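You operate a simulated robot arm through the tools that you are given. There is no shell and no other tool.

The job below is to be done with a simulated robot arm. You get a single attempt, and the scene is never put back.

TASK
Chain the small cylinder, then roll its truck to Load and brake it.

The check looks at the end state, three seconds after you hand in, the way a careful person would. Anything else that was tipped, shoved, dropped, spilled or broken makes it a failure.

THE ROBOT
A 6-joint arm with a two-finger gripper, fixed in place. Base frame: the origin is on the floor under the middle of its stand, x ahead of it, y to its left, z up. Lengths are in mm, angles in rad, forces in N, time in s.
It reaches about 1637 mm from its shoulder. Its first joint turns from -2.897 to 2.897 rad. Payload 3.43 kg.
The TCP is the grasp point between the finger pads, 20 mm short of the fingertips. In the tool frame z runs along the fingers and y along their closing line. The gripper opens to 190 mm; its body begins 248 mm behind the TCP.
Orientation is that of the tool frame in the base frame, as [roll, pitch, yaw] about the fixed x, y, z axes, in that order (R = Rz(yaw) Ry(pitch) Rx(roll)). With the fingers straight down and closing along the base's y, the tool's x points along the base's -x, its y along +y and its z along -z.

THE INTERFACE
- The arm moves only by the tool drive_tool. Its argument "moves" is a list of rows, each a list of 3 entries, a list of its own where there are three numbers: the turn, a rotation vector about the tool's x, y, z in units of 90 degrees (1.0 is 90 degrees), then the shift along the tool's x, y, z in units of 400 mm (1.0 is 400 mm), then the opening in per cent of the stroke, from 0 (shut) to 100 (fully open). In form: [[[ax, ay, az], [dx, dy, dz], jaw], ...]. A call has 1 to 20 rows; each row is the pose to reach, as a shift and turn from the pose commanded when the call began, along the tool's axes at that moment. A call with a number of a shift or a turn outside -1 to 1 is refused whole. Each row takes 0.2 s and may step no farther than 50 mm and 0.15 rad from the row before; otherwise, or with a gripper value out of range, the whole call is refused. Where a pose cannot be reached the arm comes as near as it can. A force on the tool above 90 N (or 10 N above the force at the start of the call, whichever is more), or a blocked arm, ends the call early, and 0.2 s more pass. Each finger travels about 45 mm/s and halts on what it meets, pressing with about 32 N; the grip force reading is that of the motor and also rises with nothing between the fingers. The clock runs only during rows and for 0.2 s after the last one: add rows that repeat a pose to give the fingers time. It gives the time, the measured TCP pose, the force on the tool (base axes), the opening and the grip force at its end, in the units of the frame above (readings bear some noise), with the torque about the TCP (base axes, N m) and any sound that the robot's microphone picked up, and new pictures: "pictures" is both (left out), scene, wrist or none.
- Cameras (640 x 400 px; columns grow to the right, rows downward): "scene" is fixed at [401.2, 499.9, 1201.5]; the picture's right is [-0.54, -0.84, 0.00], its down [-0.21, 0.14, -0.97] and it looks along [0.81, -0.53, -0.25] (base axes); focal length 302 px, centre (320, 200). "wrist" rides on the gripper at [70, -8, -288] in the tool frame; the picture's right is [0.12, 0.99, 0.00], its down [-0.96, 0.12, -0.25] and it looks along [-0.25, 0.03, 0.97] (tool axes); focal length 261 px, centre (320, 200). There is no depth. A picture from a camera that has moved, and an enlarged one, comes with that camera's place and axes in the base frame and with its lens.
- move_column(by): slides the trunk up (or, below 0, down) by that many mm; the arm rides with it, the base frame stays. It gives what a move gives, with no picture.
- enlarge(camera, box): a new picture of the part [left, top, right, bottom] of that camera's present view, enlarged. It takes no simulated time.
- finish_job(): hands the job in; it is judged then, once.

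Places have to be worked out from the pictures, the camera data and where the tool is seen. Open the gripper and draw the arm clear of the work before you hand the job in, unless the task says otherwise.

The tools are called after ">>>" by a JSON object that holds its "fn" and its "kwargs". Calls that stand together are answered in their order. drive_tool: Moves the arm, as the interface text tells. Its arguments: {"type":"object","properties":{"moves":{"type":"array"},"pictures":{"type":"string","enum":["both","scene","wrist","none"]}},"required":["moves"]} The other tools are called the same way: move_column (by) moves the trunk up or down; enlarge (camera, box) takes an enlarged picture of a part of a camera's view; finish_job () hands the job in.

At the start:

```text
time: 0.0
eef_pos: [692.9, -195.9, 1162.7]
orientation: [-3.141, -0.001, 3.14]
force: [0.0, 0.3, -0.5]
torque: [0.02, -0.01, 0.02]
width: 190.0
gripper_force: 0.1
trunk travel left (down, up): [-175.0, 65.0]
```

scene: 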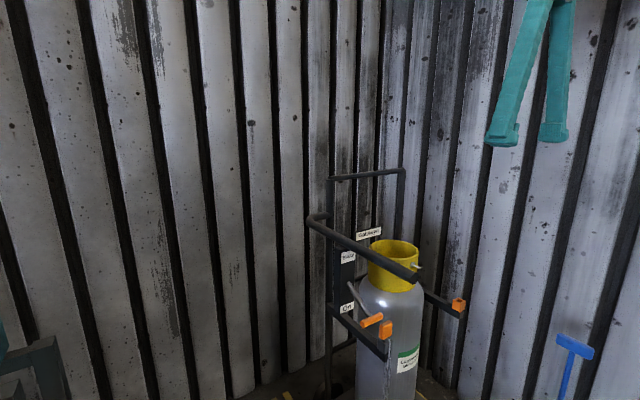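
wrist: 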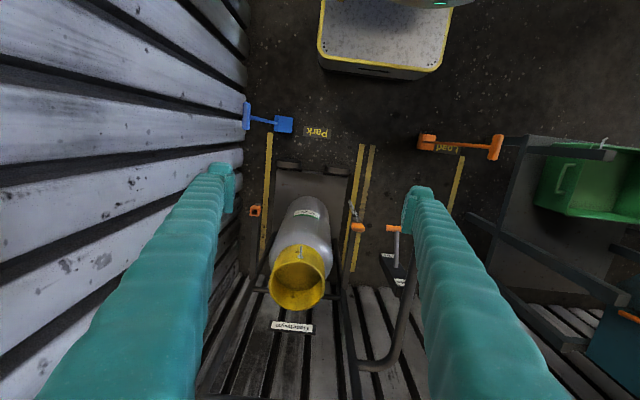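

The pictures show a gas cylinder on a truck (hand trolley) in the bay marked Park, with a Load bay beside it, and some orange and blue handles. I'll enlarge both views for detail before moving anything.

>>> {"fn": "enlarge", "kwargs": {"camera": "scene", "box": [280, 150, 500, 400]}}

>>> {"fn": "enlarge", "kwargs": {"camera": "wrist", "box": [220, 80, 520, 270]}}

>>> {"fn": "enlarge", "kwargs": {"camera": "wrist", "box": [230, 220, 470, 400]}}

>>> {"fn": "enlarge", "kwargs": {"camera": "wrist", "box": [420, 110, 640, 400]}}

>>> {"fn": "enlarge", "kwargs": {"camera": "wrist", "box": [220, 0, 500, 180]}}

```text
1.60 times, centred on (390, 275) of scene
camera zoom: at [401.2, 499.9, 1201.5], right [-0.54, -0.84, 0.0], down [-0.21, 0.14, -0.97], along [0.81, -0.53, -0.25], focal length 483 px, centre (208, 80)
```

zoom: 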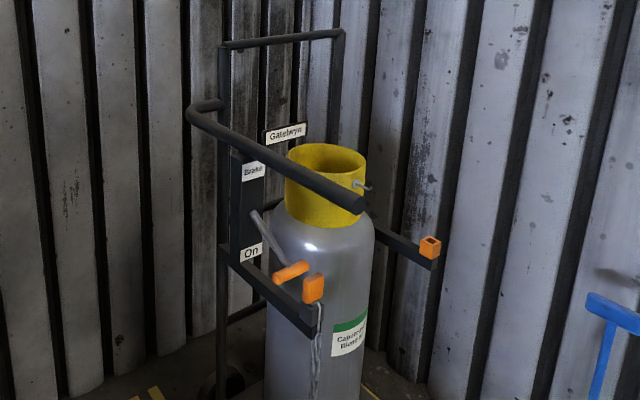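

```text
2.11 times, centred on (370, 175) of wrist
camera zoom: at [623.4, -203.8, 1450.5], right [-0.12, 0.99, 0.0], down [0.96, 0.12, 0.25], along [0.25, 0.03, -0.97], focal length 549 px, centre (215, 253)
```

zoom: 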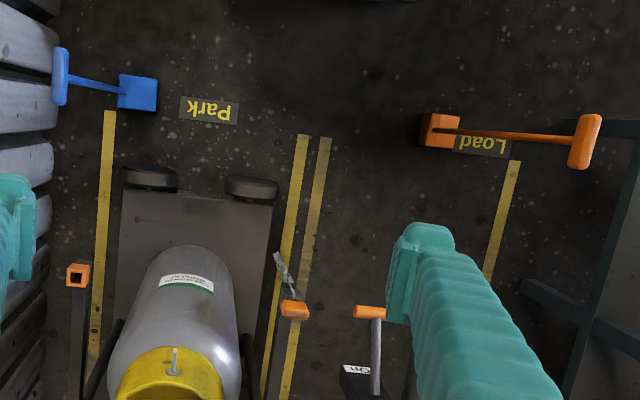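

```text
2.22 times, centred on (350, 310) of wrist
camera zoom: at [623.4, -203.8, 1450.5], right [-0.12, 0.99, 0.0], down [0.96, 0.12, 0.25], along [0.25, 0.03, -0.97], focal length 579 px, centre (253, -44)
```

zoom: 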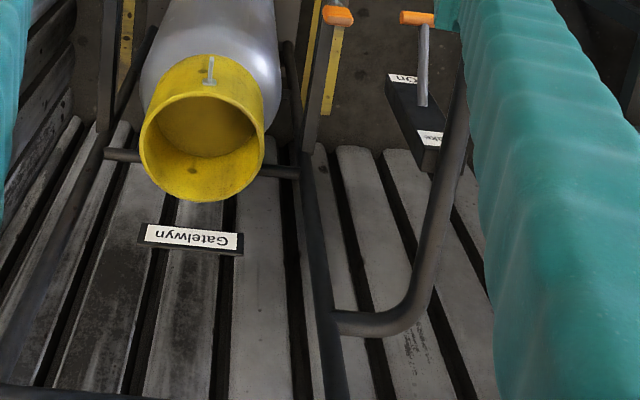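

```text
1.38 times, centred on (530, 255) of wrist
camera zoom: at [623.4, -203.8, 1450.5], right [-0.12, 0.99, 0.0], down [0.96, 0.12, 0.25], along [0.25, 0.03, -0.97], focal length 360 px, centre (30, 124)
```

zoom: 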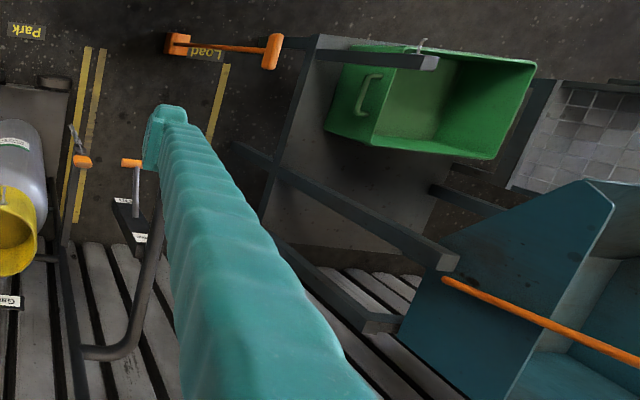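

```text
2.22 times, centred on (360, 90) of wrist
camera zoom: at [623.4, -203.8, 1450.5], right [-0.12, 0.99, 0.0], down [0.96, 0.12, 0.25], along [0.25, 0.03, -0.97], focal length 579 px, centre (231, 444)
```

zoom: 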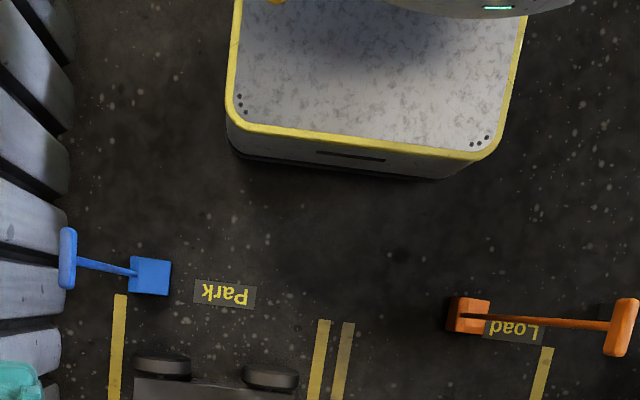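

The truck stands in Park at about y ≈ -220, and the Load bay spans about y 80 to 590. I'll pull the arm back and tilt the wrist camera to see the truck, the chain, the brake lever and the chocks from the front.

>>> {"fn": "drive_tool", "kwargs": {"moves": [[[0, -0.0625, 0], [0.075, 0, 0], 100], [[0, -0.125, 0], [0.15, 0, 0], 100], [[0, -0.1875, 0], [0.225, 0, 0], 100], [[0, -0.25, 0], [0.3, 0, 0], 100], [[0, -0.3125, 0], [0.375, 0, 0], 100], [[0, -0.375, 0], [0.45, 0, 0], 100], [[0, -0.4375, 0], [0.525, 0, 0], 100], [[0, -0.5, 0], [0.6, 0, 0], 100]], "pictures": "both"}}

```text
time: 1.6
eef_pos: [533.8, -222.0, 1073.8]
orientation: [2.961, 0.557, 3.086]
force: [0.3, -1.4, -0.5]
torque: [0.26, -0.02, 0.15]
width: 190.0
gripper_force: 0.0
trunk travel left (down, up): [-175.0, 65.0]
stopped in row 8: the arm was blocked; the commanded pose is now the measured one
camera wrist: at [323.2, -269.6, 1276.4], right [-0.14, 0.99, 0.09], down [0.68, 0.03, 0.73], along [0.72, 0.16, -0.68], focal length 261 px, centre (320, 200)
```

scene: 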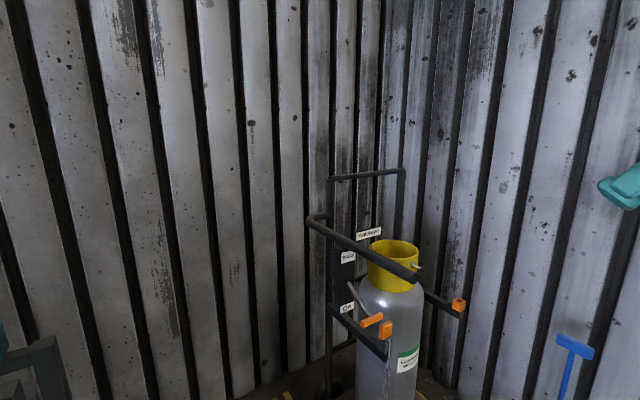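
wrist: 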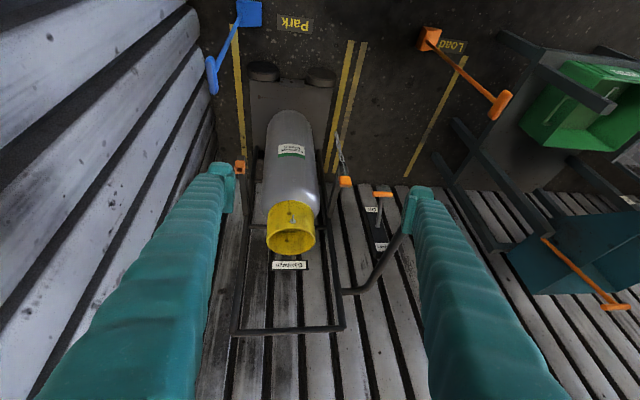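

The arm stopped near a reach or joint limit, with no contact force to speak of. I'll look closely at the truck from this angle.

>>> {"fn": "enlarge", "kwargs": {"camera": "wrist", "box": [220, 50, 430, 200]}}

>>> {"fn": "enlarge", "kwargs": {"camera": "wrist", "box": [220, 140, 430, 340]}}

>>> {"fn": "enlarge", "kwargs": {"camera": "wrist", "box": [400, 0, 640, 200]}}

>>> {"fn": "enlarge", "kwargs": {"camera": "wrist", "box": [310, 120, 420, 260]}}

>>> {"fn": "enlarge", "kwargs": {"camera": "scene", "box": [300, 230, 470, 400]}}

>>> {"fn": "enlarge", "kwargs": {"camera": "scene", "box": [320, 270, 410, 350]}}

```text
2.67 times, centred on (325, 125) of wrist
camera zoom: at [323.2, -269.6, 1276.4], right [-0.14, 0.99, 0.09], down [0.68, 0.03, 0.73], along [0.72, 0.16, -0.68], focal length 695 px, centre (307, 400)
```

zoom: 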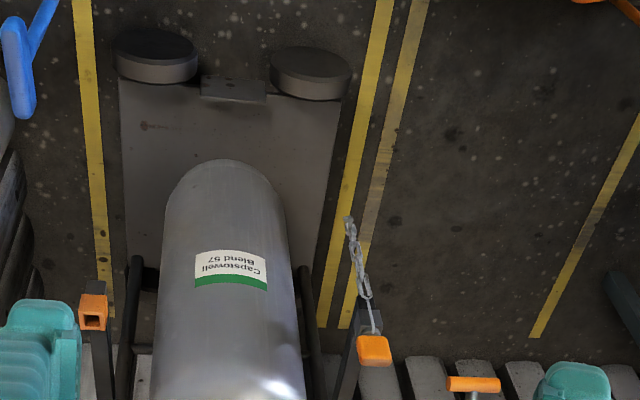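

```text
2.00 times, centred on (325, 240) of wrist
camera zoom: at [323.2, -269.6, 1276.4], right [-0.14, 0.99, 0.09], down [0.68, 0.03, 0.73], along [0.72, 0.16, -0.68], focal length 521 px, centre (310, 120)
```

zoom: 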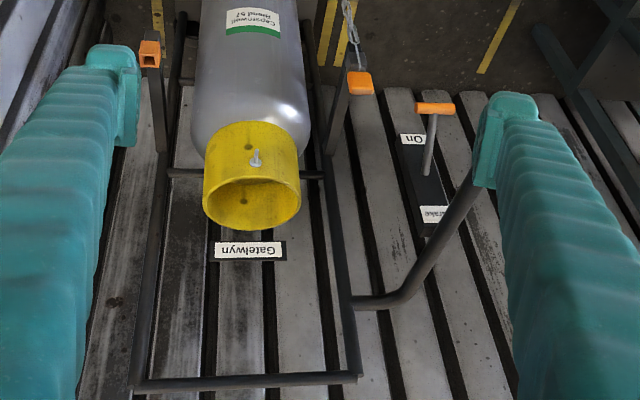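

```text
2.00 times, centred on (520, 100) of wrist
camera zoom: at [323.2, -269.6, 1276.4], right [-0.14, 0.99, 0.09], down [0.68, 0.03, 0.73], along [0.72, 0.16, -0.68], focal length 521 px, centre (-80, 400)
```

zoom: 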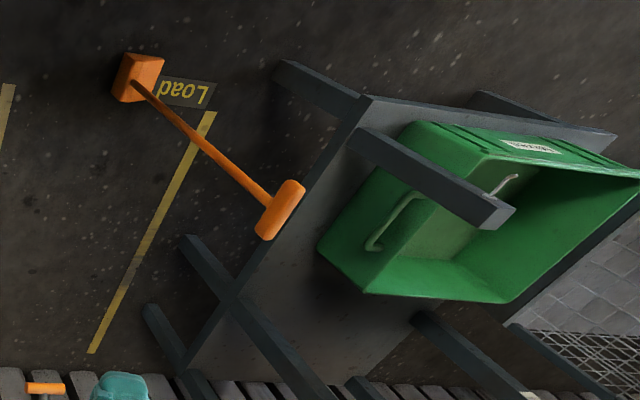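

```text
2.86 times, centred on (365, 190) of wrist
camera zoom: at [323.2, -269.6, 1276.4], right [-0.14, 0.99, 0.09], down [0.68, 0.03, 0.73], along [0.72, 0.16, -0.68], focal length 745 px, centre (191, 229)
```

zoom: 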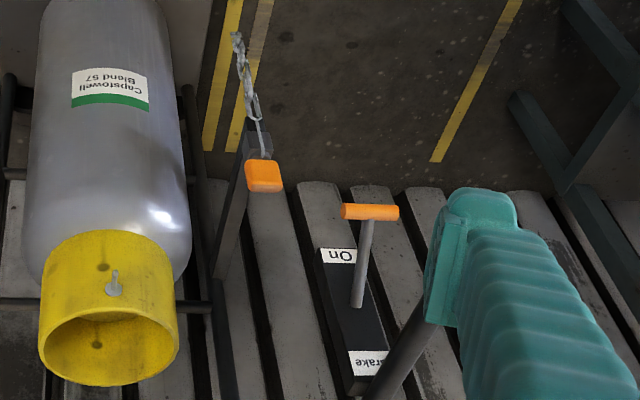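

```text
2.35 times, centred on (385, 315) of scene
camera zoom: at [401.2, 499.9, 1201.5], right [-0.54, -0.84, 0.0], down [-0.21, 0.14, -0.97], along [0.81, -0.53, -0.25], focal length 710 px, centre (167, -71)
```

zoom: 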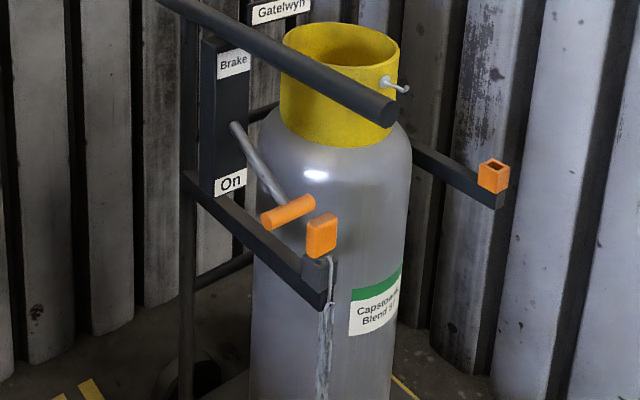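

```text
5.00 times, centred on (365, 310) of scene
camera zoom: at [401.2, 499.9, 1201.5], right [-0.54, -0.84, 0.0], down [-0.21, 0.14, -0.97], along [0.81, -0.53, -0.25], focal length 1509 px, centre (95, -350)
```

zoom: 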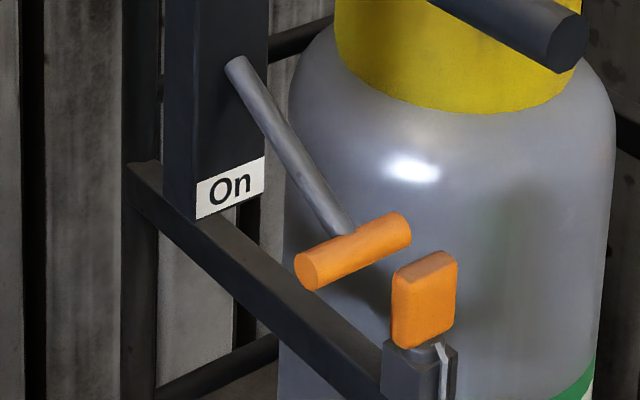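

The brake lever has its "On" mark at the bottom. The chain hangs from the left arm, and there is an orange square socket on the right arm. The wheel shapes suggest the truck rolls along y. Next I'll move the camera left to see the handle and lever clear of the fingers.

>>> {"fn": "drive_tool", "kwargs": {"moves": [[[0.0128, 0.0446, -0.0003], [-0.0274, 0.1028, 0.0028], 100], [[0.0255, 0.0891, -0.0006], [-0.0549, 0.2055, 0.0056], 100], [[0.0383, 0.1337, -0.0009], [-0.0823, 0.3083, 0.0084], 100], [[0.051, 0.1782, -0.0012], [-0.1098, 0.411, 0.0112], 100], [[0.0638, 0.2228, -0.0015], [-0.1372, 0.5138, 0.014], 100], [[0.0766, 0.2673, -0.0018], [-0.1646, 0.6165, 0.0169], 100], [[0.0893, 0.3119, -0.0021], [-0.1921, 0.7193, 0.0197], 100], [[0.1021, 0.3564, -0.0024], [-0.2195, 0.822, 0.0225], 100]], "pictures": "both"}}

```text
time: 3.5
eef_pos: [595.1, 104.4, 1167.3]
orientation: [-3.131, 0.007, 3.139]
force: [-1.3, -0.2, 0.2]
torque: [0.12, -0.28, -0.01]
width: 189.9
gripper_force: 0.2
trunk travel left (down, up): [-175.0, 65.0]
camera wrist: at [523.4, 99.2, 1454.6], right [-0.12, 0.99, -0.01], down [0.96, 0.12, 0.25], along [0.25, 0.02, -0.97], focal length 261 px, centre (320, 200)
```

scene: 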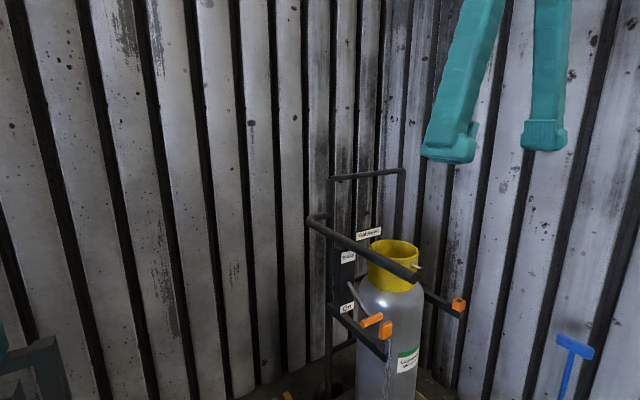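
wrist: 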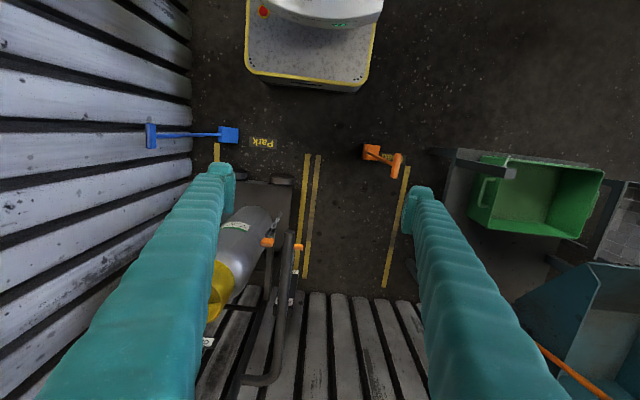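

>>> {"fn": "enlarge", "kwargs": {"camera": "wrist", "box": [200, 170, 350, 270]}}

>>> {"fn": "enlarge", "kwargs": {"camera": "wrist", "box": [200, 220, 380, 400]}}

>>> {"fn": "enlarge", "kwargs": {"camera": "wrist", "box": [340, 110, 560, 280]}}

```text
4.00 times, centred on (275, 220) of wrist
camera zoom: at [523.4, 99.2, 1454.6], right [-0.12, 0.99, -0.01], down [0.96, 0.12, 0.25], along [0.25, 0.02, -0.97], focal length 1043 px, centre (500, 120)
```

zoom: 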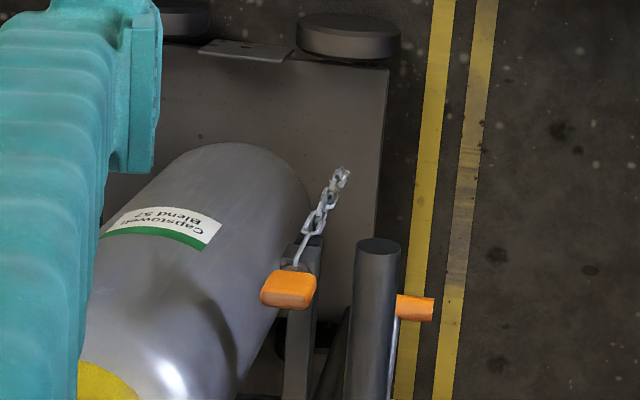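

```text
2.22 times, centred on (290, 310) of wrist
camera zoom: at [523.4, 99.2, 1454.6], right [-0.12, 0.99, -0.01], down [0.96, 0.12, 0.25], along [0.25, 0.02, -0.97], focal length 579 px, centre (387, -44)
```

zoom: 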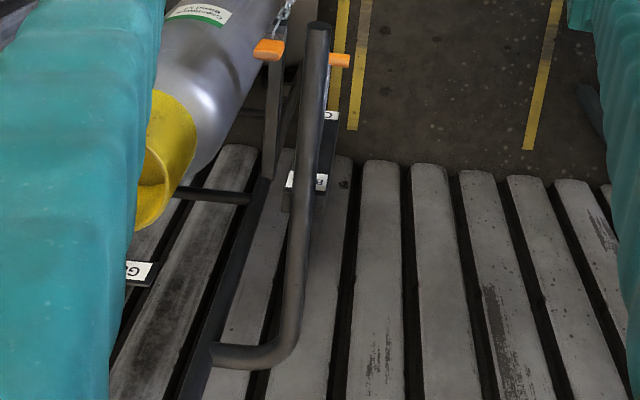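

```text
2.35 times, centred on (450, 195) of wrist
camera zoom: at [523.4, 99.2, 1454.6], right [-0.12, 0.99, -0.01], down [0.96, 0.12, 0.25], along [0.25, 0.02, -0.97], focal length 613 px, centre (14, 212)
```

zoom: 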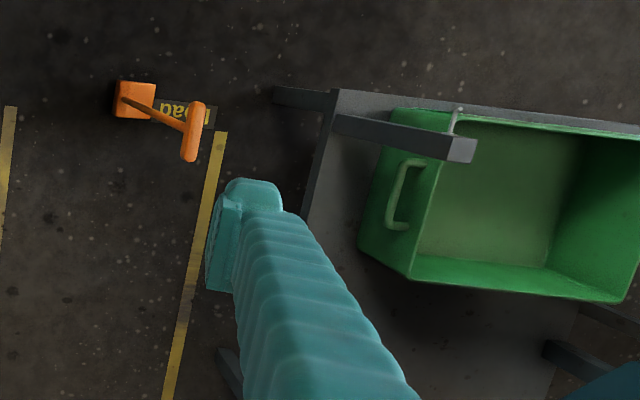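

I triangulated these positions:
- Push handle: a bar along x at y≈50, z≈900, with its tip at x≈758.
- Brake lever: grip at about (870, 43, 730), pivot at about (955, 49, 791).
- Chain tab: about (905, -45, 644).
- Square socket: about (905, -392, 600).

I'll close the fingers partway and go in tilted for a closer look at the tab.

>>> {"fn": "drive_tool", "kwargs": {"moves": [[[0, -0.0444, 0], [-0.0458, -0.05, 0.0801], 42], [[0, -0.0888, 0], [-0.0916, -0.1, 0.1602], 42], [[0, -0.1332, 0], [-0.1374, -0.15, 0.2403], 42], [[0, -0.1776, 0], [-0.1832, -0.2, 0.3204], 42], [[0, -0.222, 0], [-0.229, -0.25, 0.4005], 42], [[0, -0.2664, 0], [-0.2748, -0.3, 0.4806], 42], [[0, -0.3108, 0], [-0.3206, -0.35, 0.5607], 42], [[0, -0.3552, 0], [-0.3664, -0.4, 0.6408], 42], [[0, -0.3996, 0], [-0.4122, -0.45, 0.7209], 42], [[0, -0.444, 0], [-0.458, -0.5, 0.801], 42]], "pictures": "both"}}

```text
time: 5.7
eef_pos: [774.0, -104.0, 845.7]
orientation: [-3.078, 0.681, -3.073]
force: [0.1, 1.4, 1.9]
torque: [-0.23, 0.24, -0.22]
width: 79.8
gripper_force: 0.0
trunk travel left (down, up): [-175.0, 65.0]
camera wrist: at [539.1, -110.5, 1023.2], right [-0.12, 0.99, -0.12], down [0.59, 0.17, 0.79], along [0.8, 0.02, -0.6], focal length 261 px, centre (320, 200)
```

scene: 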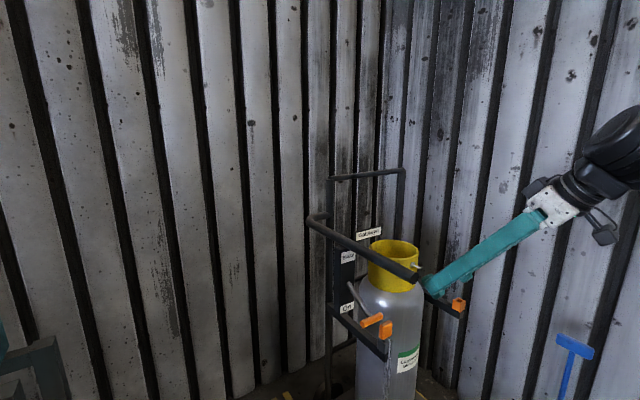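
wrist: 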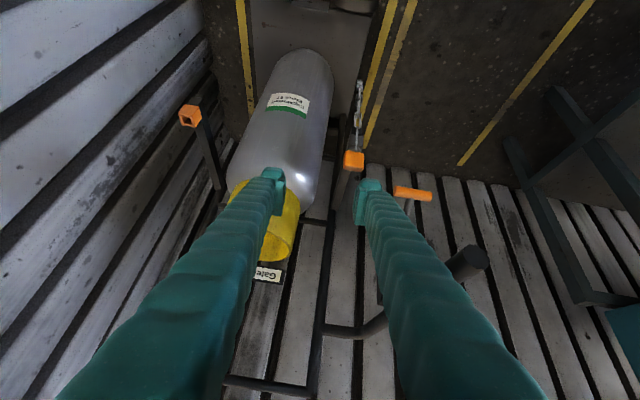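

That pose was reachable. I'll enlarge the tab, socket and lever from here.

>>> {"fn": "enlarge", "kwargs": {"camera": "wrist", "box": [310, 60, 460, 240]}}

>>> {"fn": "enlarge", "kwargs": {"camera": "wrist", "box": [330, 70, 390, 180]}}

>>> {"fn": "enlarge", "kwargs": {"camera": "wrist", "box": [160, 80, 240, 150]}}

>>> {"fn": "enlarge", "kwargs": {"camera": "scene", "box": [440, 80, 640, 260]}}

>>> {"fn": "enlarge", "kwargs": {"camera": "scene", "box": [360, 310, 420, 400]}}

>>> {"fn": "enlarge", "kwargs": {"camera": "scene", "box": [420, 270, 480, 330]}}

```text
2.22 times, centred on (385, 150) of wrist
camera zoom: at [539.1, -110.5, 1023.2], right [-0.12, 0.99, -0.12], down [0.59, 0.17, 0.79], along [0.8, 0.02, -0.6], focal length 579 px, centre (176, 311)
```

zoom: 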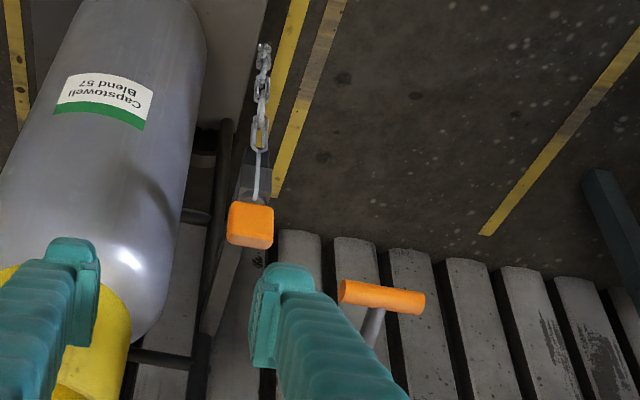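

```text
3.64 times, centred on (360, 125) of wrist
camera zoom: at [539.1, -110.5, 1023.2], right [-0.12, 0.99, -0.12], down [0.59, 0.17, 0.79], along [0.8, 0.02, -0.6], focal length 948 px, centre (174, 473)
```

zoom: 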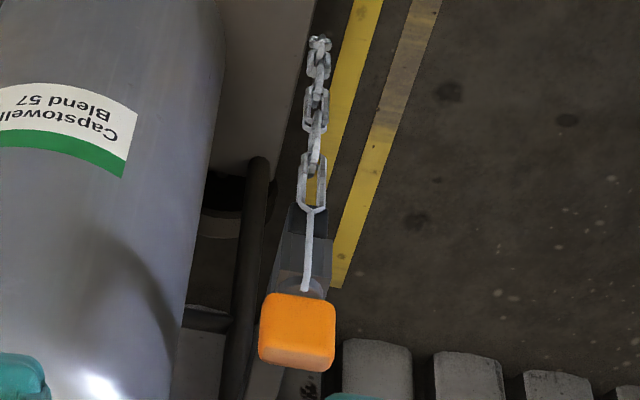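

```text
5.71 times, centred on (200, 115) of wrist
camera zoom: at [539.1, -110.5, 1023.2], right [-0.12, 0.99, -0.12], down [0.59, 0.17, 0.79], along [0.8, 0.02, -0.6], focal length 1489 px, centre (1006, 686)
```

zoom: 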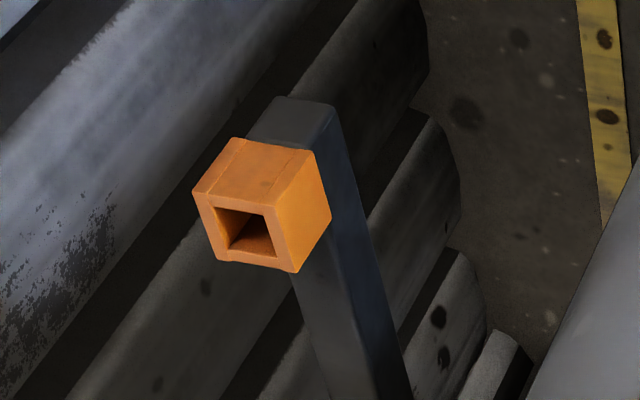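

```text
2.22 times, centred on (540, 170) of scene
camera zoom: at [401.2, 499.9, 1201.5], right [-0.54, -0.84, 0.0], down [-0.21, 0.14, -0.97], along [0.81, -0.53, -0.25], focal length 671 px, centre (-169, 267)
```

zoom: 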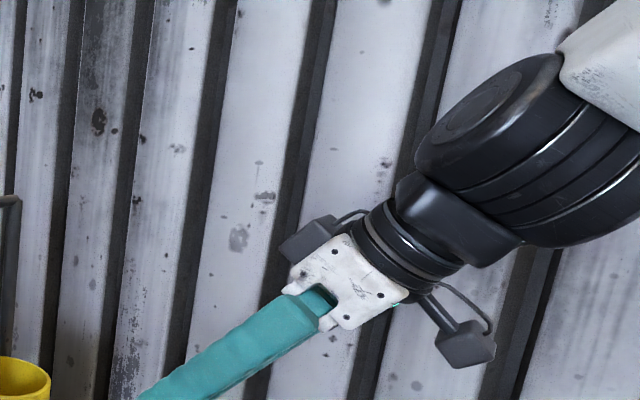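

```text
4.44 times, centred on (390, 355) of scene
camera zoom: at [401.2, 499.9, 1201.5], right [-0.54, -0.84, 0.0], down [-0.21, 0.14, -0.97], along [0.81, -0.53, -0.25], focal length 1341 px, centre (9, -489)
```

zoom: 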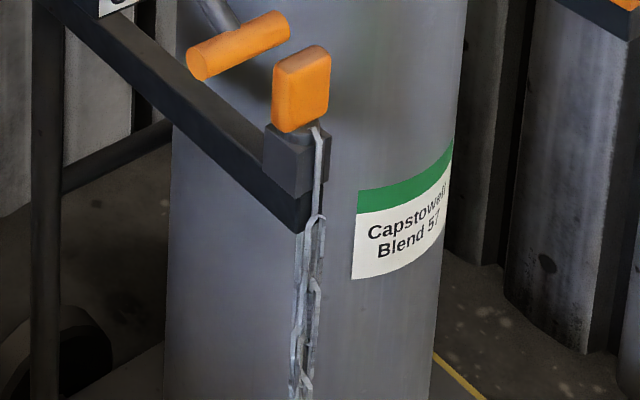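

```text
6.67 times, centred on (450, 300) of scene
camera zoom: at [401.2, 499.9, 1201.5], right [-0.54, -0.84, 0.0], down [-0.21, 0.14, -0.97], along [0.81, -0.53, -0.25], focal length 2012 px, centre (-547, -467)
```

zoom: 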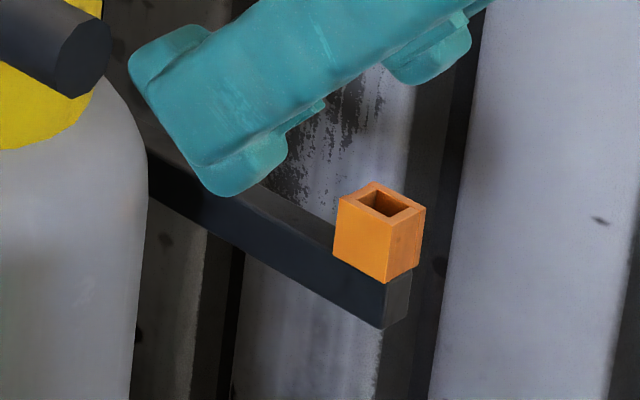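

The tab is an orange block, about 40 mm wide in y, sitting in a rest on the left arm. The socket is an upward-open square tube on the right arm. The measured pose lags the command slightly, so I'll hold still briefly to see where the arm settles.

>>> {"fn": "drive_tool", "kwargs": {"moves": [[[0, 0, 0], [0, 0, 0], 42], [[0, 0, 0], [0, 0, 0], 42], [[0, 0, 0], [0, 0, 0], 42]], "pictures": "none"}}

```text
time: 6.5
eef_pos: [781.2, -99.7, 849.7]
orientation: [-3.126, 0.706, -3.135]
force: [0.9, 0.3, 0.9]
torque: [0.01, -0.02, 0.01]
width: 79.7
gripper_force: 0.1
trunk travel left (down, up): [-175.0, 65.0]
```

The arm settles onto its command within about 0.6 s, so I'll add hold rows from now on. Next I go to a 45° pre-grasp pose 85 mm short of the tab, with the fingers at about 60 mm.

>>> {"fn": "drive_tool", "kwargs": {"moves": [[[-0.0014, -0.0101, 0.0007], [0.0207, 0.0274, 0.0542], 32], [[-0.0028, -0.0202, 0.0014], [0.0414, 0.0547, 0.1084], 32], [[-0.0043, -0.0303, 0.0021], [0.0621, 0.0821, 0.1626], 32], [[-0.0057, -0.0404, 0.0028], [0.0828, 0.1094, 0.2168], 32], [[-0.0071, -0.0505, 0.0035], [0.1035, 0.1368, 0.271], 32], [[-0.0071, -0.0505, 0.0035], [0.1035, 0.1368, 0.271], 32], [[-0.0071, -0.0505, 0.0035], [0.1035, 0.1368, 0.271], 32], [[-0.0071, -0.0505, 0.0035], [0.1035, 0.1368, 0.271], 32]], "pictures": "both"}}

```text
time: 8.2
eef_pos: [821.4, -49.5, 739.3]
orientation: [3.129, 0.782, 3.141]
force: [-0.4, 0.7, 0.0]
torque: [-0.01, 0.01, 0.0]
width: 60.9
gripper_force: 0.1
out of reach, approached as far as the arm can: row 5, 6, 7, 8
trunk travel left (down, up): [-175.0, 65.0]
camera wrist: at [569.4, -60.9, 895.1], right [-0.09, 0.99, -0.07], down [0.51, 0.11, 0.85], along [0.86, 0.04, -0.51], focal length 261 px, centre (320, 200)
```

scene: 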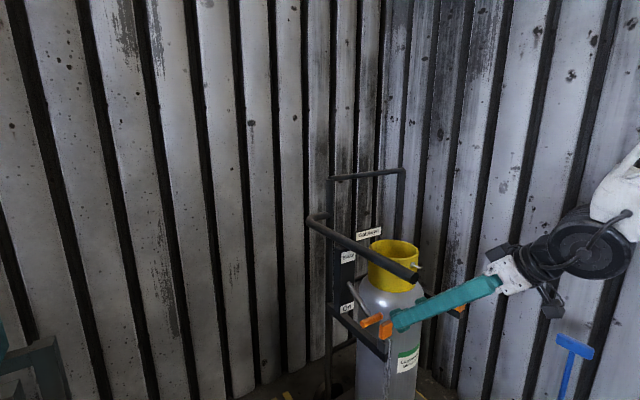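
wrist: 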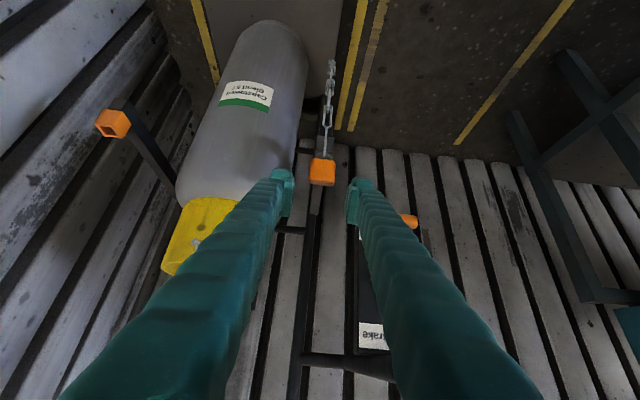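

The fold limit is close, but the pose is essentially reached. I'll look closely at the tab, socket and lever.

>>> {"fn": "enlarge", "kwargs": {"camera": "wrist", "box": [260, 120, 400, 220]}}

>>> {"fn": "enlarge", "kwargs": {"camera": "wrist", "box": [80, 80, 160, 150]}}

>>> {"fn": "enlarge", "kwargs": {"camera": "scene", "box": [350, 270, 470, 370]}}

```text
4.00 times, centred on (330, 170) of wrist
camera zoom: at [569.4, -60.9, 895.1], right [-0.09, 0.99, -0.07], down [0.51, 0.11, 0.85], along [0.86, 0.04, -0.51], focal length 1043 px, centre (280, 320)
```

zoom: 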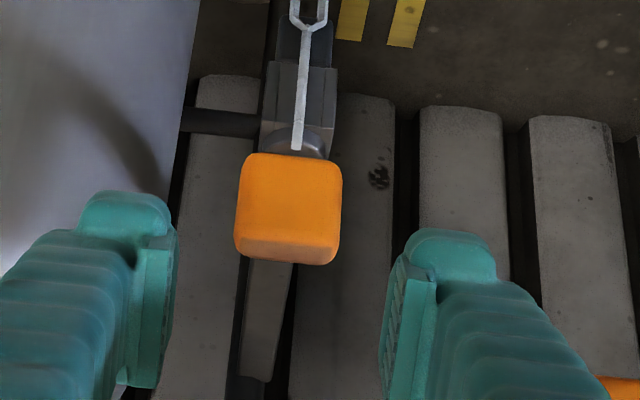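

```text
5.71 times, centred on (120, 115) of wrist
camera zoom: at [569.4, -60.9, 895.1], right [-0.09, 0.99, -0.07], down [0.51, 0.11, 0.85], along [0.86, 0.04, -0.51], focal length 1489 px, centre (1463, 686)
```

zoom: 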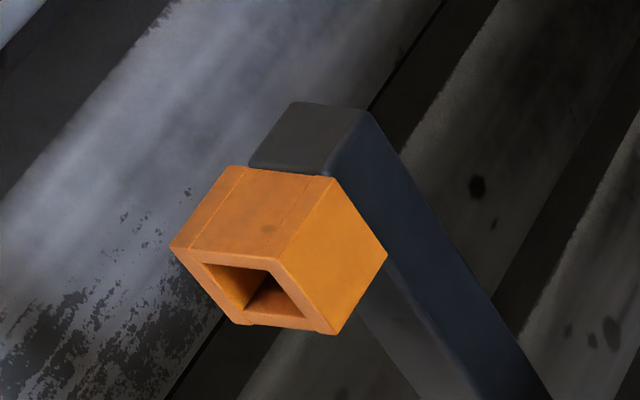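

```text
4.00 times, centred on (410, 320) of scene
camera zoom: at [401.2, 499.9, 1201.5], right [-0.54, -0.84, 0.0], down [-0.21, 0.14, -0.97], along [0.81, -0.53, -0.25], focal length 1207 px, centre (-40, -280)
```

zoom: 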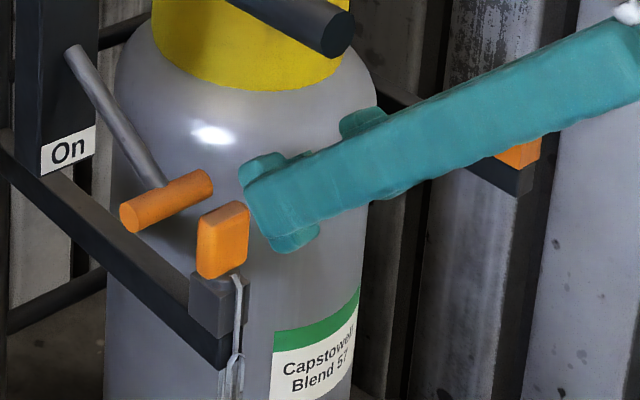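

The tab is 40 mm wide and centred near y ≈ -46, on a round pin in its rest. I'll advance along the tool axis with the fingers straddling it.

>>> {"fn": "drive_tool", "kwargs": {"moves": [[[0, 0, 0], [0.002, 0, 0.075], 32], [[0, 0, 0], [0.004, 0, 0.15], 32], [[0, 0, 0], [0.006, 0, 0.225], 32], [[0, 0, 0], [0.009, 0, 0.302], 32], [[0, 0, 0], [0.009, 0, 0.302], 32], [[0, 0, 0], [0.009, 0, 0.302], 32], [[0, 0, 0], [0.009, 0, 0.302], 32]], "pictures": "both"}}

```text
time: 9.8
eef_pos: [901.1, -67.7, 652.0]
orientation: [3.132, 0.782, -3.117]
force: [0.5, 0.2, -0.7]
torque: [-0.03, -0.01, 0.0]
width: 60.7
gripper_force: 0.1
out of reach, approached as far as the arm can: row 1, 2, 3, 4, 5, 6, 7
trunk travel left (down, up): [-175.0, 65.0]
camera wrist: at [648.9, -85.3, 806.5], right [-0.12, 0.99, -0.08], down [0.5, 0.13, 0.86], along [0.86, 0.06, -0.51], focal length 261 px, centre (320, 200)
```

scene: 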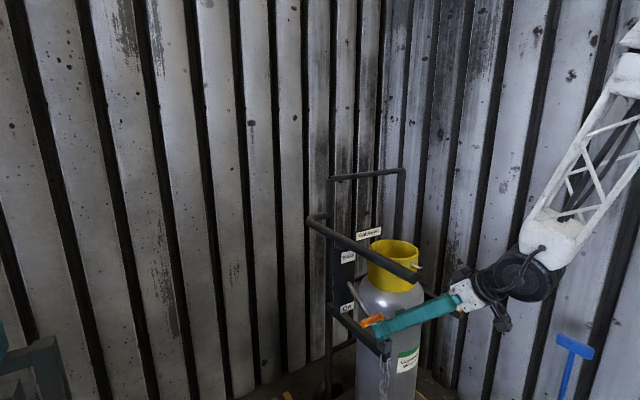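
wrist: 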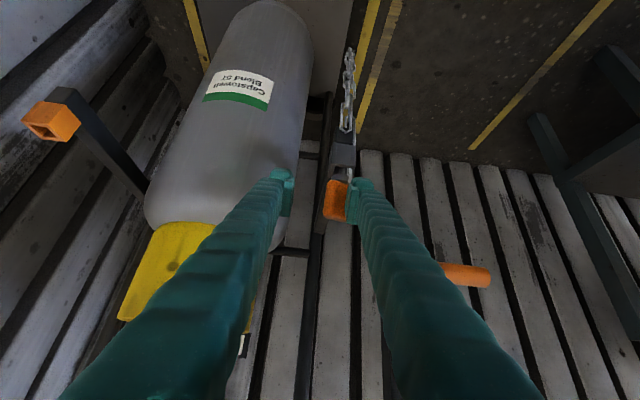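

The arm drifted to y ≈ -68 because of a joint limit, so the +y finger may be touching the tab. I'll zoom in before doing anything else.

>>> {"fn": "enlarge", "kwargs": {"camera": "wrist", "box": [260, 130, 400, 240]}}

>>> {"fn": "enlarge", "kwargs": {"camera": "scene", "box": [340, 270, 470, 370]}}

>>> {"fn": "enlarge", "kwargs": {"camera": "scene", "box": [430, 0, 640, 400]}}

```text
3.64 times, centred on (330, 185) of wrist
camera zoom: at [648.9, -85.3, 806.5], right [-0.12, 0.99, -0.08], down [0.5, 0.13, 0.86], along [0.86, 0.06, -0.51], focal length 948 px, centre (284, 254)
```

zoom: 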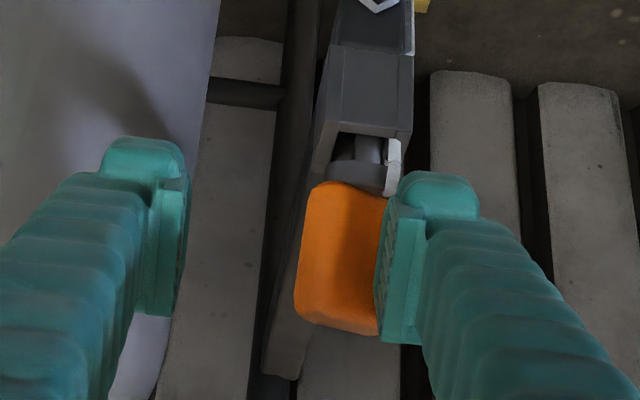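

```text
4.00 times, centred on (405, 320) of scene
camera zoom: at [401.2, 499.9, 1201.5], right [-0.54, -0.84, 0.0], down [-0.21, 0.14, -0.97], along [0.81, -0.53, -0.25], focal length 1207 px, centre (-20, -280)
```

zoom: 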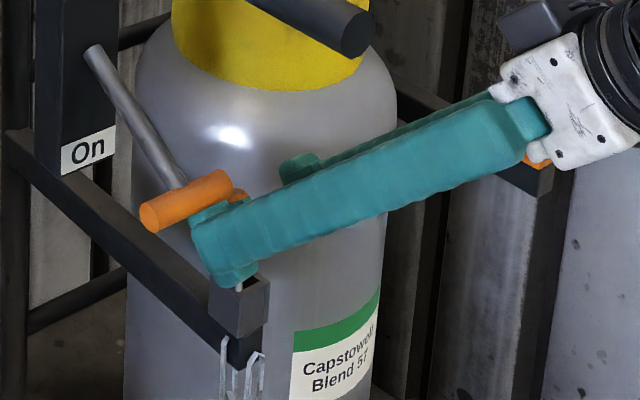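

```text
1.00 times, centred on (535, 200) of scene (not enlarged: the box is as wide or as high as the picture)
camera zoom: at [401.2, 499.9, 1201.5], right [-0.54, -0.84, 0.0], down [-0.21, 0.14, -0.97], along [0.81, -0.53, -0.25], focal length 302 px, centre (105, 200)
```

zoom: 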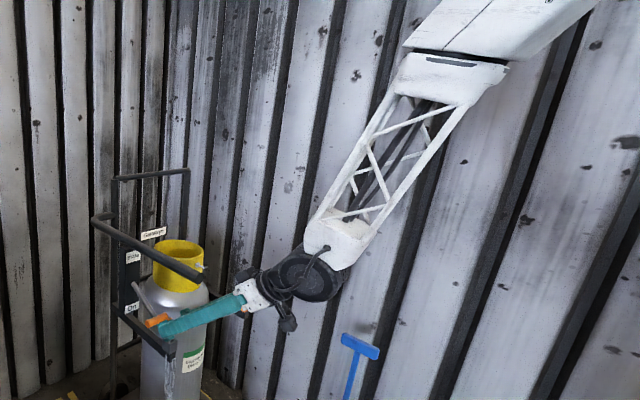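

The joint limit let the +y finger nudge the tab over in its rest. I'll open the jaws further to free it without moving the hand, then look again.

>>> {"fn": "drive_tool", "kwargs": {"moves": [[[0, 0, 0], [0, 0, 0], 38], [[0, 0, 0], [0, 0, 0], 42], [[0, 0, 0], [0, 0, 0], 47], [[0, 0, 0], [0, 0, 0], 47]], "pictures": "both"}}

>>> {"fn": "enlarge", "kwargs": {"camera": "wrist", "box": [260, 130, 400, 240]}}

>>> {"fn": "enlarge", "kwargs": {"camera": "scene", "box": [340, 270, 470, 370]}}

```text
time: 10.8
eef_pos: [900.1, -67.5, 651.7]
orientation: [3.133, 0.783, -3.115]
force: [-0.1, 0.4, 0.1]
torque: [0.0, -0.01, -0.02]
width: 89.4
gripper_force: 0.0
trunk travel left (down, up): [-175.0, 65.0]
camera wrist: at [648.8, -85.3, 806.5], right [-0.12, 0.99, -0.08], down [0.5, 0.13, 0.86], along [0.86, 0.06, -0.51], focal length 261 px, centre (320, 200)
```

scene: 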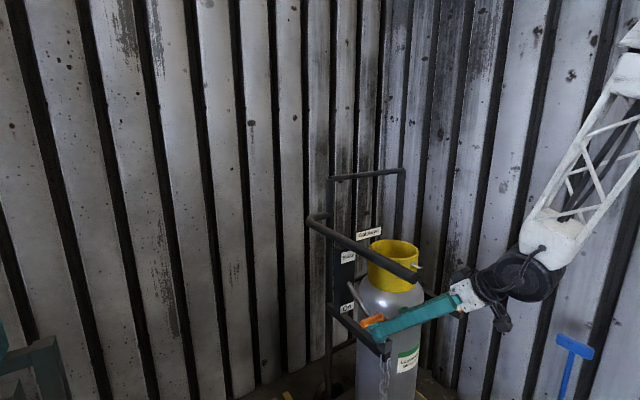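
wrist: 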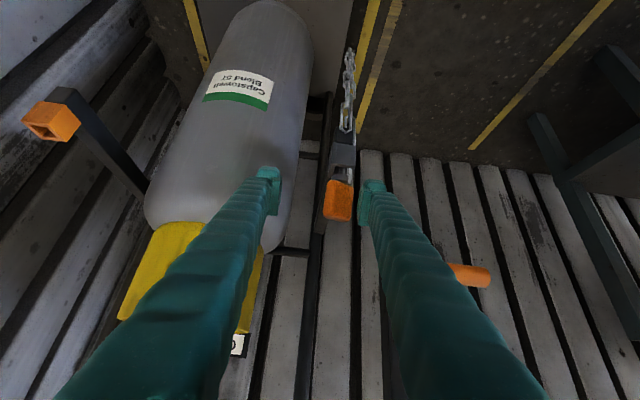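

```text
3.64 times, centred on (330, 185) of wrist
camera zoom: at [648.8, -85.3, 806.5], right [-0.12, 0.99, -0.08], down [0.5, 0.13, 0.86], along [0.86, 0.06, -0.51], focal length 948 px, centre (284, 254)
```

zoom: 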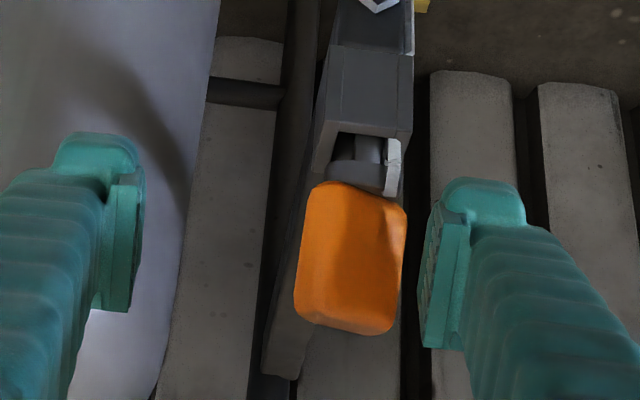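

```text
4.00 times, centred on (405, 320) of scene
camera zoom: at [401.2, 499.9, 1201.5], right [-0.54, -0.84, 0.0], down [-0.21, 0.14, -0.97], along [0.81, -0.53, -0.25], focal length 1207 px, centre (-20, -280)
```

zoom: 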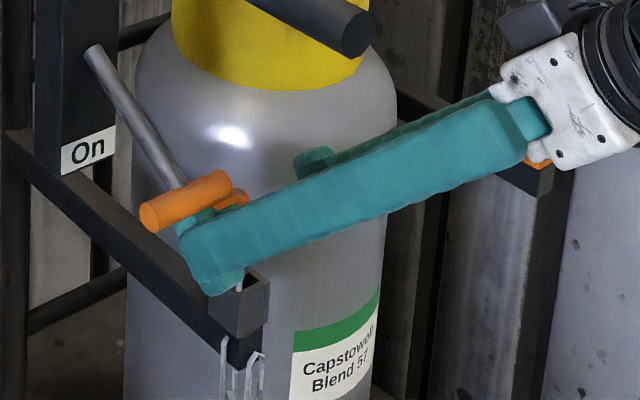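

The tab is still in its rest, just leaning. I'll back straight out in -x, which moves the fingers away from both the tab and the lever, then rethink the approach angle.

>>> {"fn": "drive_tool", "kwargs": {"moves": [[[0, 0, 0], [0.0442, 0, -0.0442], 47], [[0, 0, 0], [0.0884, 0, -0.0884], 47], [[0, 0, 0], [0.1326, 0, -0.1326], 47], [[0, 0, 0], [0.1768, 0, -0.1768], 47], [[0, 0, 0], [0.1768, 0, -0.1768], 47], [[0, 0, 0], [0.1768, 0, -0.1768], 47], [[0, 0, 0], [0.1768, 0, -0.1768], 47]], "pictures": "both"}}

>>> {"fn": "enlarge", "kwargs": {"camera": "wrist", "box": [260, 100, 400, 200]}}

>>> {"fn": "enlarge", "kwargs": {"camera": "scene", "box": [340, 270, 470, 370]}}

```text
time: 12.4
eef_pos: [798.0, -70.5, 660.4]
orientation: [3.097, 0.776, 3.116]
force: [0.3, 0.5, -0.5]
torque: [-0.02, 0.01, 0.01]
width: 89.4
gripper_force: 0.0
out of reach, approached as far as the arm can: row 1, 2, 3, 4, 5, 6, 7
trunk travel left (down, up): [-175.0, 65.0]
camera wrist: at [545.6, -83.6, 815.5], right [-0.09, 0.99, -0.05], down [0.51, 0.09, 0.85], along [0.85, 0.05, -0.52], focal length 261 px, centre (320, 200)
```

scene: 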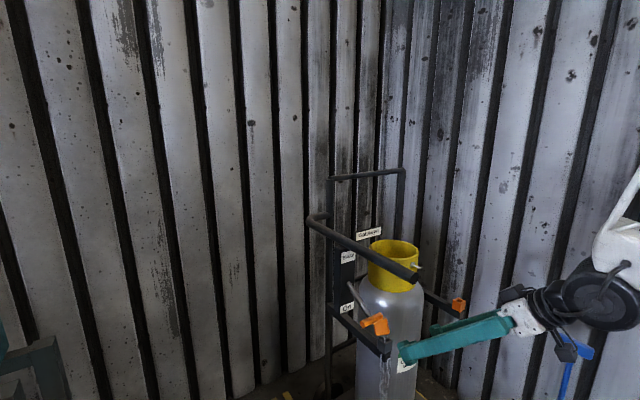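
wrist: 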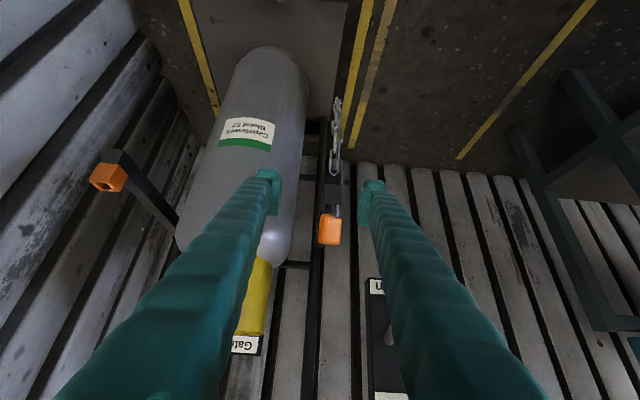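

```text
4.00 times, centred on (330, 150) of wrist
camera zoom: at [545.6, -83.6, 815.5], right [-0.09, 0.99, -0.05], down [0.51, 0.09, 0.85], along [0.85, 0.05, -0.52], focal length 1043 px, centre (280, 400)
```

zoom: 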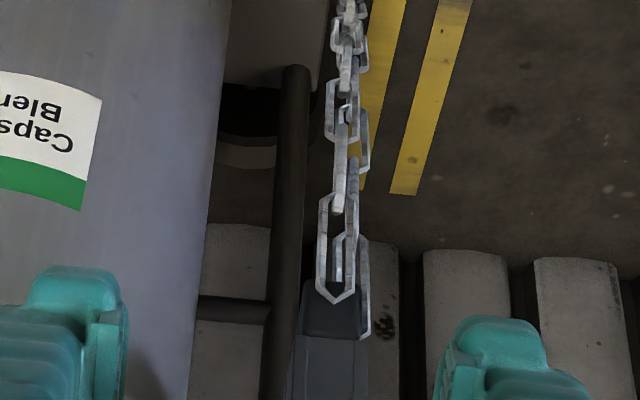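

```text
4.00 times, centred on (405, 320) of scene
camera zoom: at [401.2, 499.9, 1201.5], right [-0.54, -0.84, 0.0], down [-0.21, 0.14, -0.97], along [0.81, -0.53, -0.25], focal length 1207 px, centre (-20, -280)
```

zoom: 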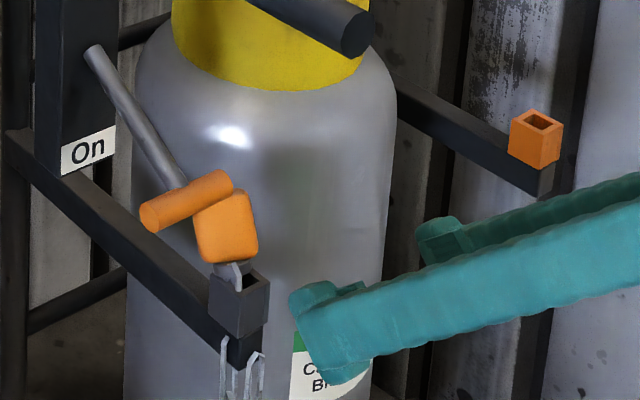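

At 45° the arm is hitting some wrist limit around y ≈ -46. I suspect the tool-roll joint is near its end, so here in free space I'll test which roll direction relieves it, starting with a small positive turn about the tool axis.

>>> {"fn": "drive_tool", "kwargs": {"moves": [[[0, 0, 0.09], [0, 0, 0], 47], [[0, 0, 0.18], [0, 0, 0], 47], [[0, 0, 0.18], [0, 0, 0], 47], [[0, 0, 0.18], [0, 0, 0], 47], [[0, 0, 0.18], [0, 0, 0], 47]], "pictures": "none"}}

```text
time: 13.7
eef_pos: [797.0, -77.8, 663.6]
orientation: [2.855, 0.739, 2.754]
force: [-1.3, -0.1, 0.2]
torque: [0.01, -0.01, 0.0]
width: 89.3
gripper_force: 0.1
out of reach, approached as far as the arm can: row 1, 2, 3, 4, 5
trunk travel left (down, up): [-175.0, 65.0]
```

The positive turn is still out of reach and drifts further off. I'll try the negative direction.

>>> {"fn": "drive_tool", "kwargs": {"moves": [[[0, 0, -0.09], [0, 0, 0], 47], [[0, 0, -0.18], [0, 0, 0], 47], [[0, 0, -0.27], [0, 0, 0], 47], [[0, 0, -0.36], [0, 0, 0], 47], [[0, 0, -0.36], [0, 0, 0], 47], [[0, 0, -0.36], [0, 0, 0], 47], [[0, 0, -0.36], [0, 0, 0], 47]], "pictures": "none"}}

```text
time: 15.2
eef_pos: [793.4, -72.5, 668.8]
orientation: [3.105, 0.779, 3.116]
force: [-0.3, -0.4, -0.1]
torque: [-0.01, 0.01, 0.02]
width: 89.1
gripper_force: 0.0
out of reach, approached as far as the arm can: row 1, 2, 3, 4, 5, 6, 7
trunk travel left (down, up): [-175.0, 65.0]
```

Neither direction is cleanly reachable here, because this low, folded pose is near several limits. I'll go up to a comfortable vertical pose, clear of the handle, and work out a better wrist configuration there.

>>> {"fn": "drive_tool", "kwargs": {"moves": [[[0.002, 0.062, -0.0008], [-0.0661, -0.0132, -0.067], 47], [[0.0039, 0.124, -0.0016], [-0.1323, -0.0264, -0.134], 47], [[0.0059, 0.186, -0.0024], [-0.1984, -0.0396, -0.201], 47], [[0.0079, 0.248, -0.0032], [-0.2645, -0.0528, -0.268], 47], [[0.0098, 0.31, -0.004], [-0.3306, -0.0659, -0.335], 47], [[0.0118, 0.372, -0.0048], [-0.3968, -0.0791, -0.402], 47], [[0.0137, 0.434, -0.0056], [-0.4629, -0.0923, -0.469], 47], [[0.0157, 0.496, -0.0064], [-0.529, -0.1055, -0.536], 47], [[0.0157, 0.496, -0.0064], [-0.529, -0.1055, -0.536], 47], [[0.0157, 0.496, -0.0064], [-0.529, -0.1055, -0.536], 47], [[0.0157, 0.496, -0.0064], [-0.529, -0.1055, -0.536], 47]], "pictures": "both"}}

```text
time: 17.6
eef_pos: [794.6, -124.1, 968.3]
orientation: [3.142, -0.001, 3.14]
force: [0.2, 0.2, 0.0]
torque: [0.0, 0.0, -0.02]
width: 89.2
gripper_force: 0.1
out of reach, approached as far as the arm can: row 2, 3
trunk travel left (down, up): [-175.0, 65.0]
camera wrist: at [725.1, -131.8, 1256.8], right [-0.12, 0.99, 0.0], down [0.96, 0.11, 0.25], along [0.24, 0.03, -0.97], focal length 261 px, centre (320, 200)
```

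scene: 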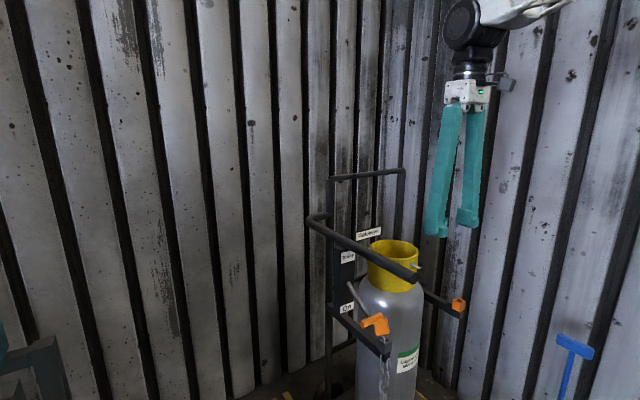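
wrist: 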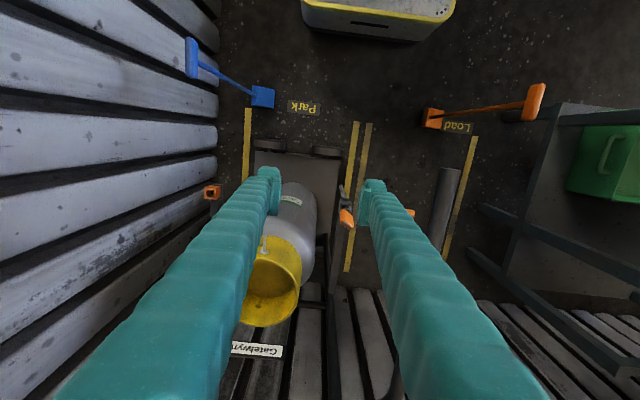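

The vertical pose is fully reachable, and out-of-reach commands settle on the achieved pose. Now I'll roll the gripper 90° about its axis in this free space, with the aim of turning it 180°, to find the mid-range of the roll joint.

>>> {"fn": "drive_tool", "kwargs": {"moves": [[[0, 0, 0.09], [0, 0, 0], 47], [[0, 0, 0.18], [0, 0, 0], 47], [[0, 0, 0.27], [0, 0, 0], 47], [[0, 0, 0.36], [0, 0, 0], 47], [[0, 0, 0.45], [0, 0, 0], 47], [[0, 0, 0.54], [0, 0, 0], 47], [[0, 0, 0.63], [0, 0, 0], 47], [[0, 0, 0.72], [0, 0, 0], 47], [[0, 0, 0.81], [0, 0, 0], 47], [[0, 0, 0.9], [0, 0, 0], 47], [[0, 0, 0.99], [0, 0, 0], 47], [[0, 0, 1.0], [0, 0, 0], 47], [[0, 0, 1.0], [0, 0, 0], 47], [[0, 0, 1.0], [0, 0, 0], 47]], "pictures": "scene"}}

```text
time: 20.6
eef_pos: [793.8, -123.6, 969.6]
orientation: [-3.141, 0.0, 1.568]
force: [-0.1, 0.3, 0.4]
torque: [0.01, 0.03, 0.0]
width: 89.4
gripper_force: 0.0
trunk travel left (down, up): [-175.0, 65.0]
```

scene: 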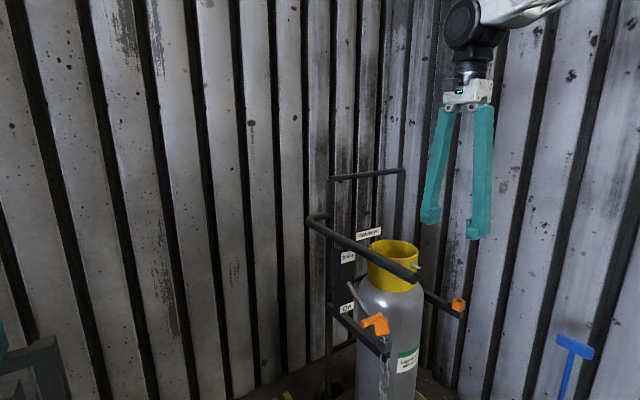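

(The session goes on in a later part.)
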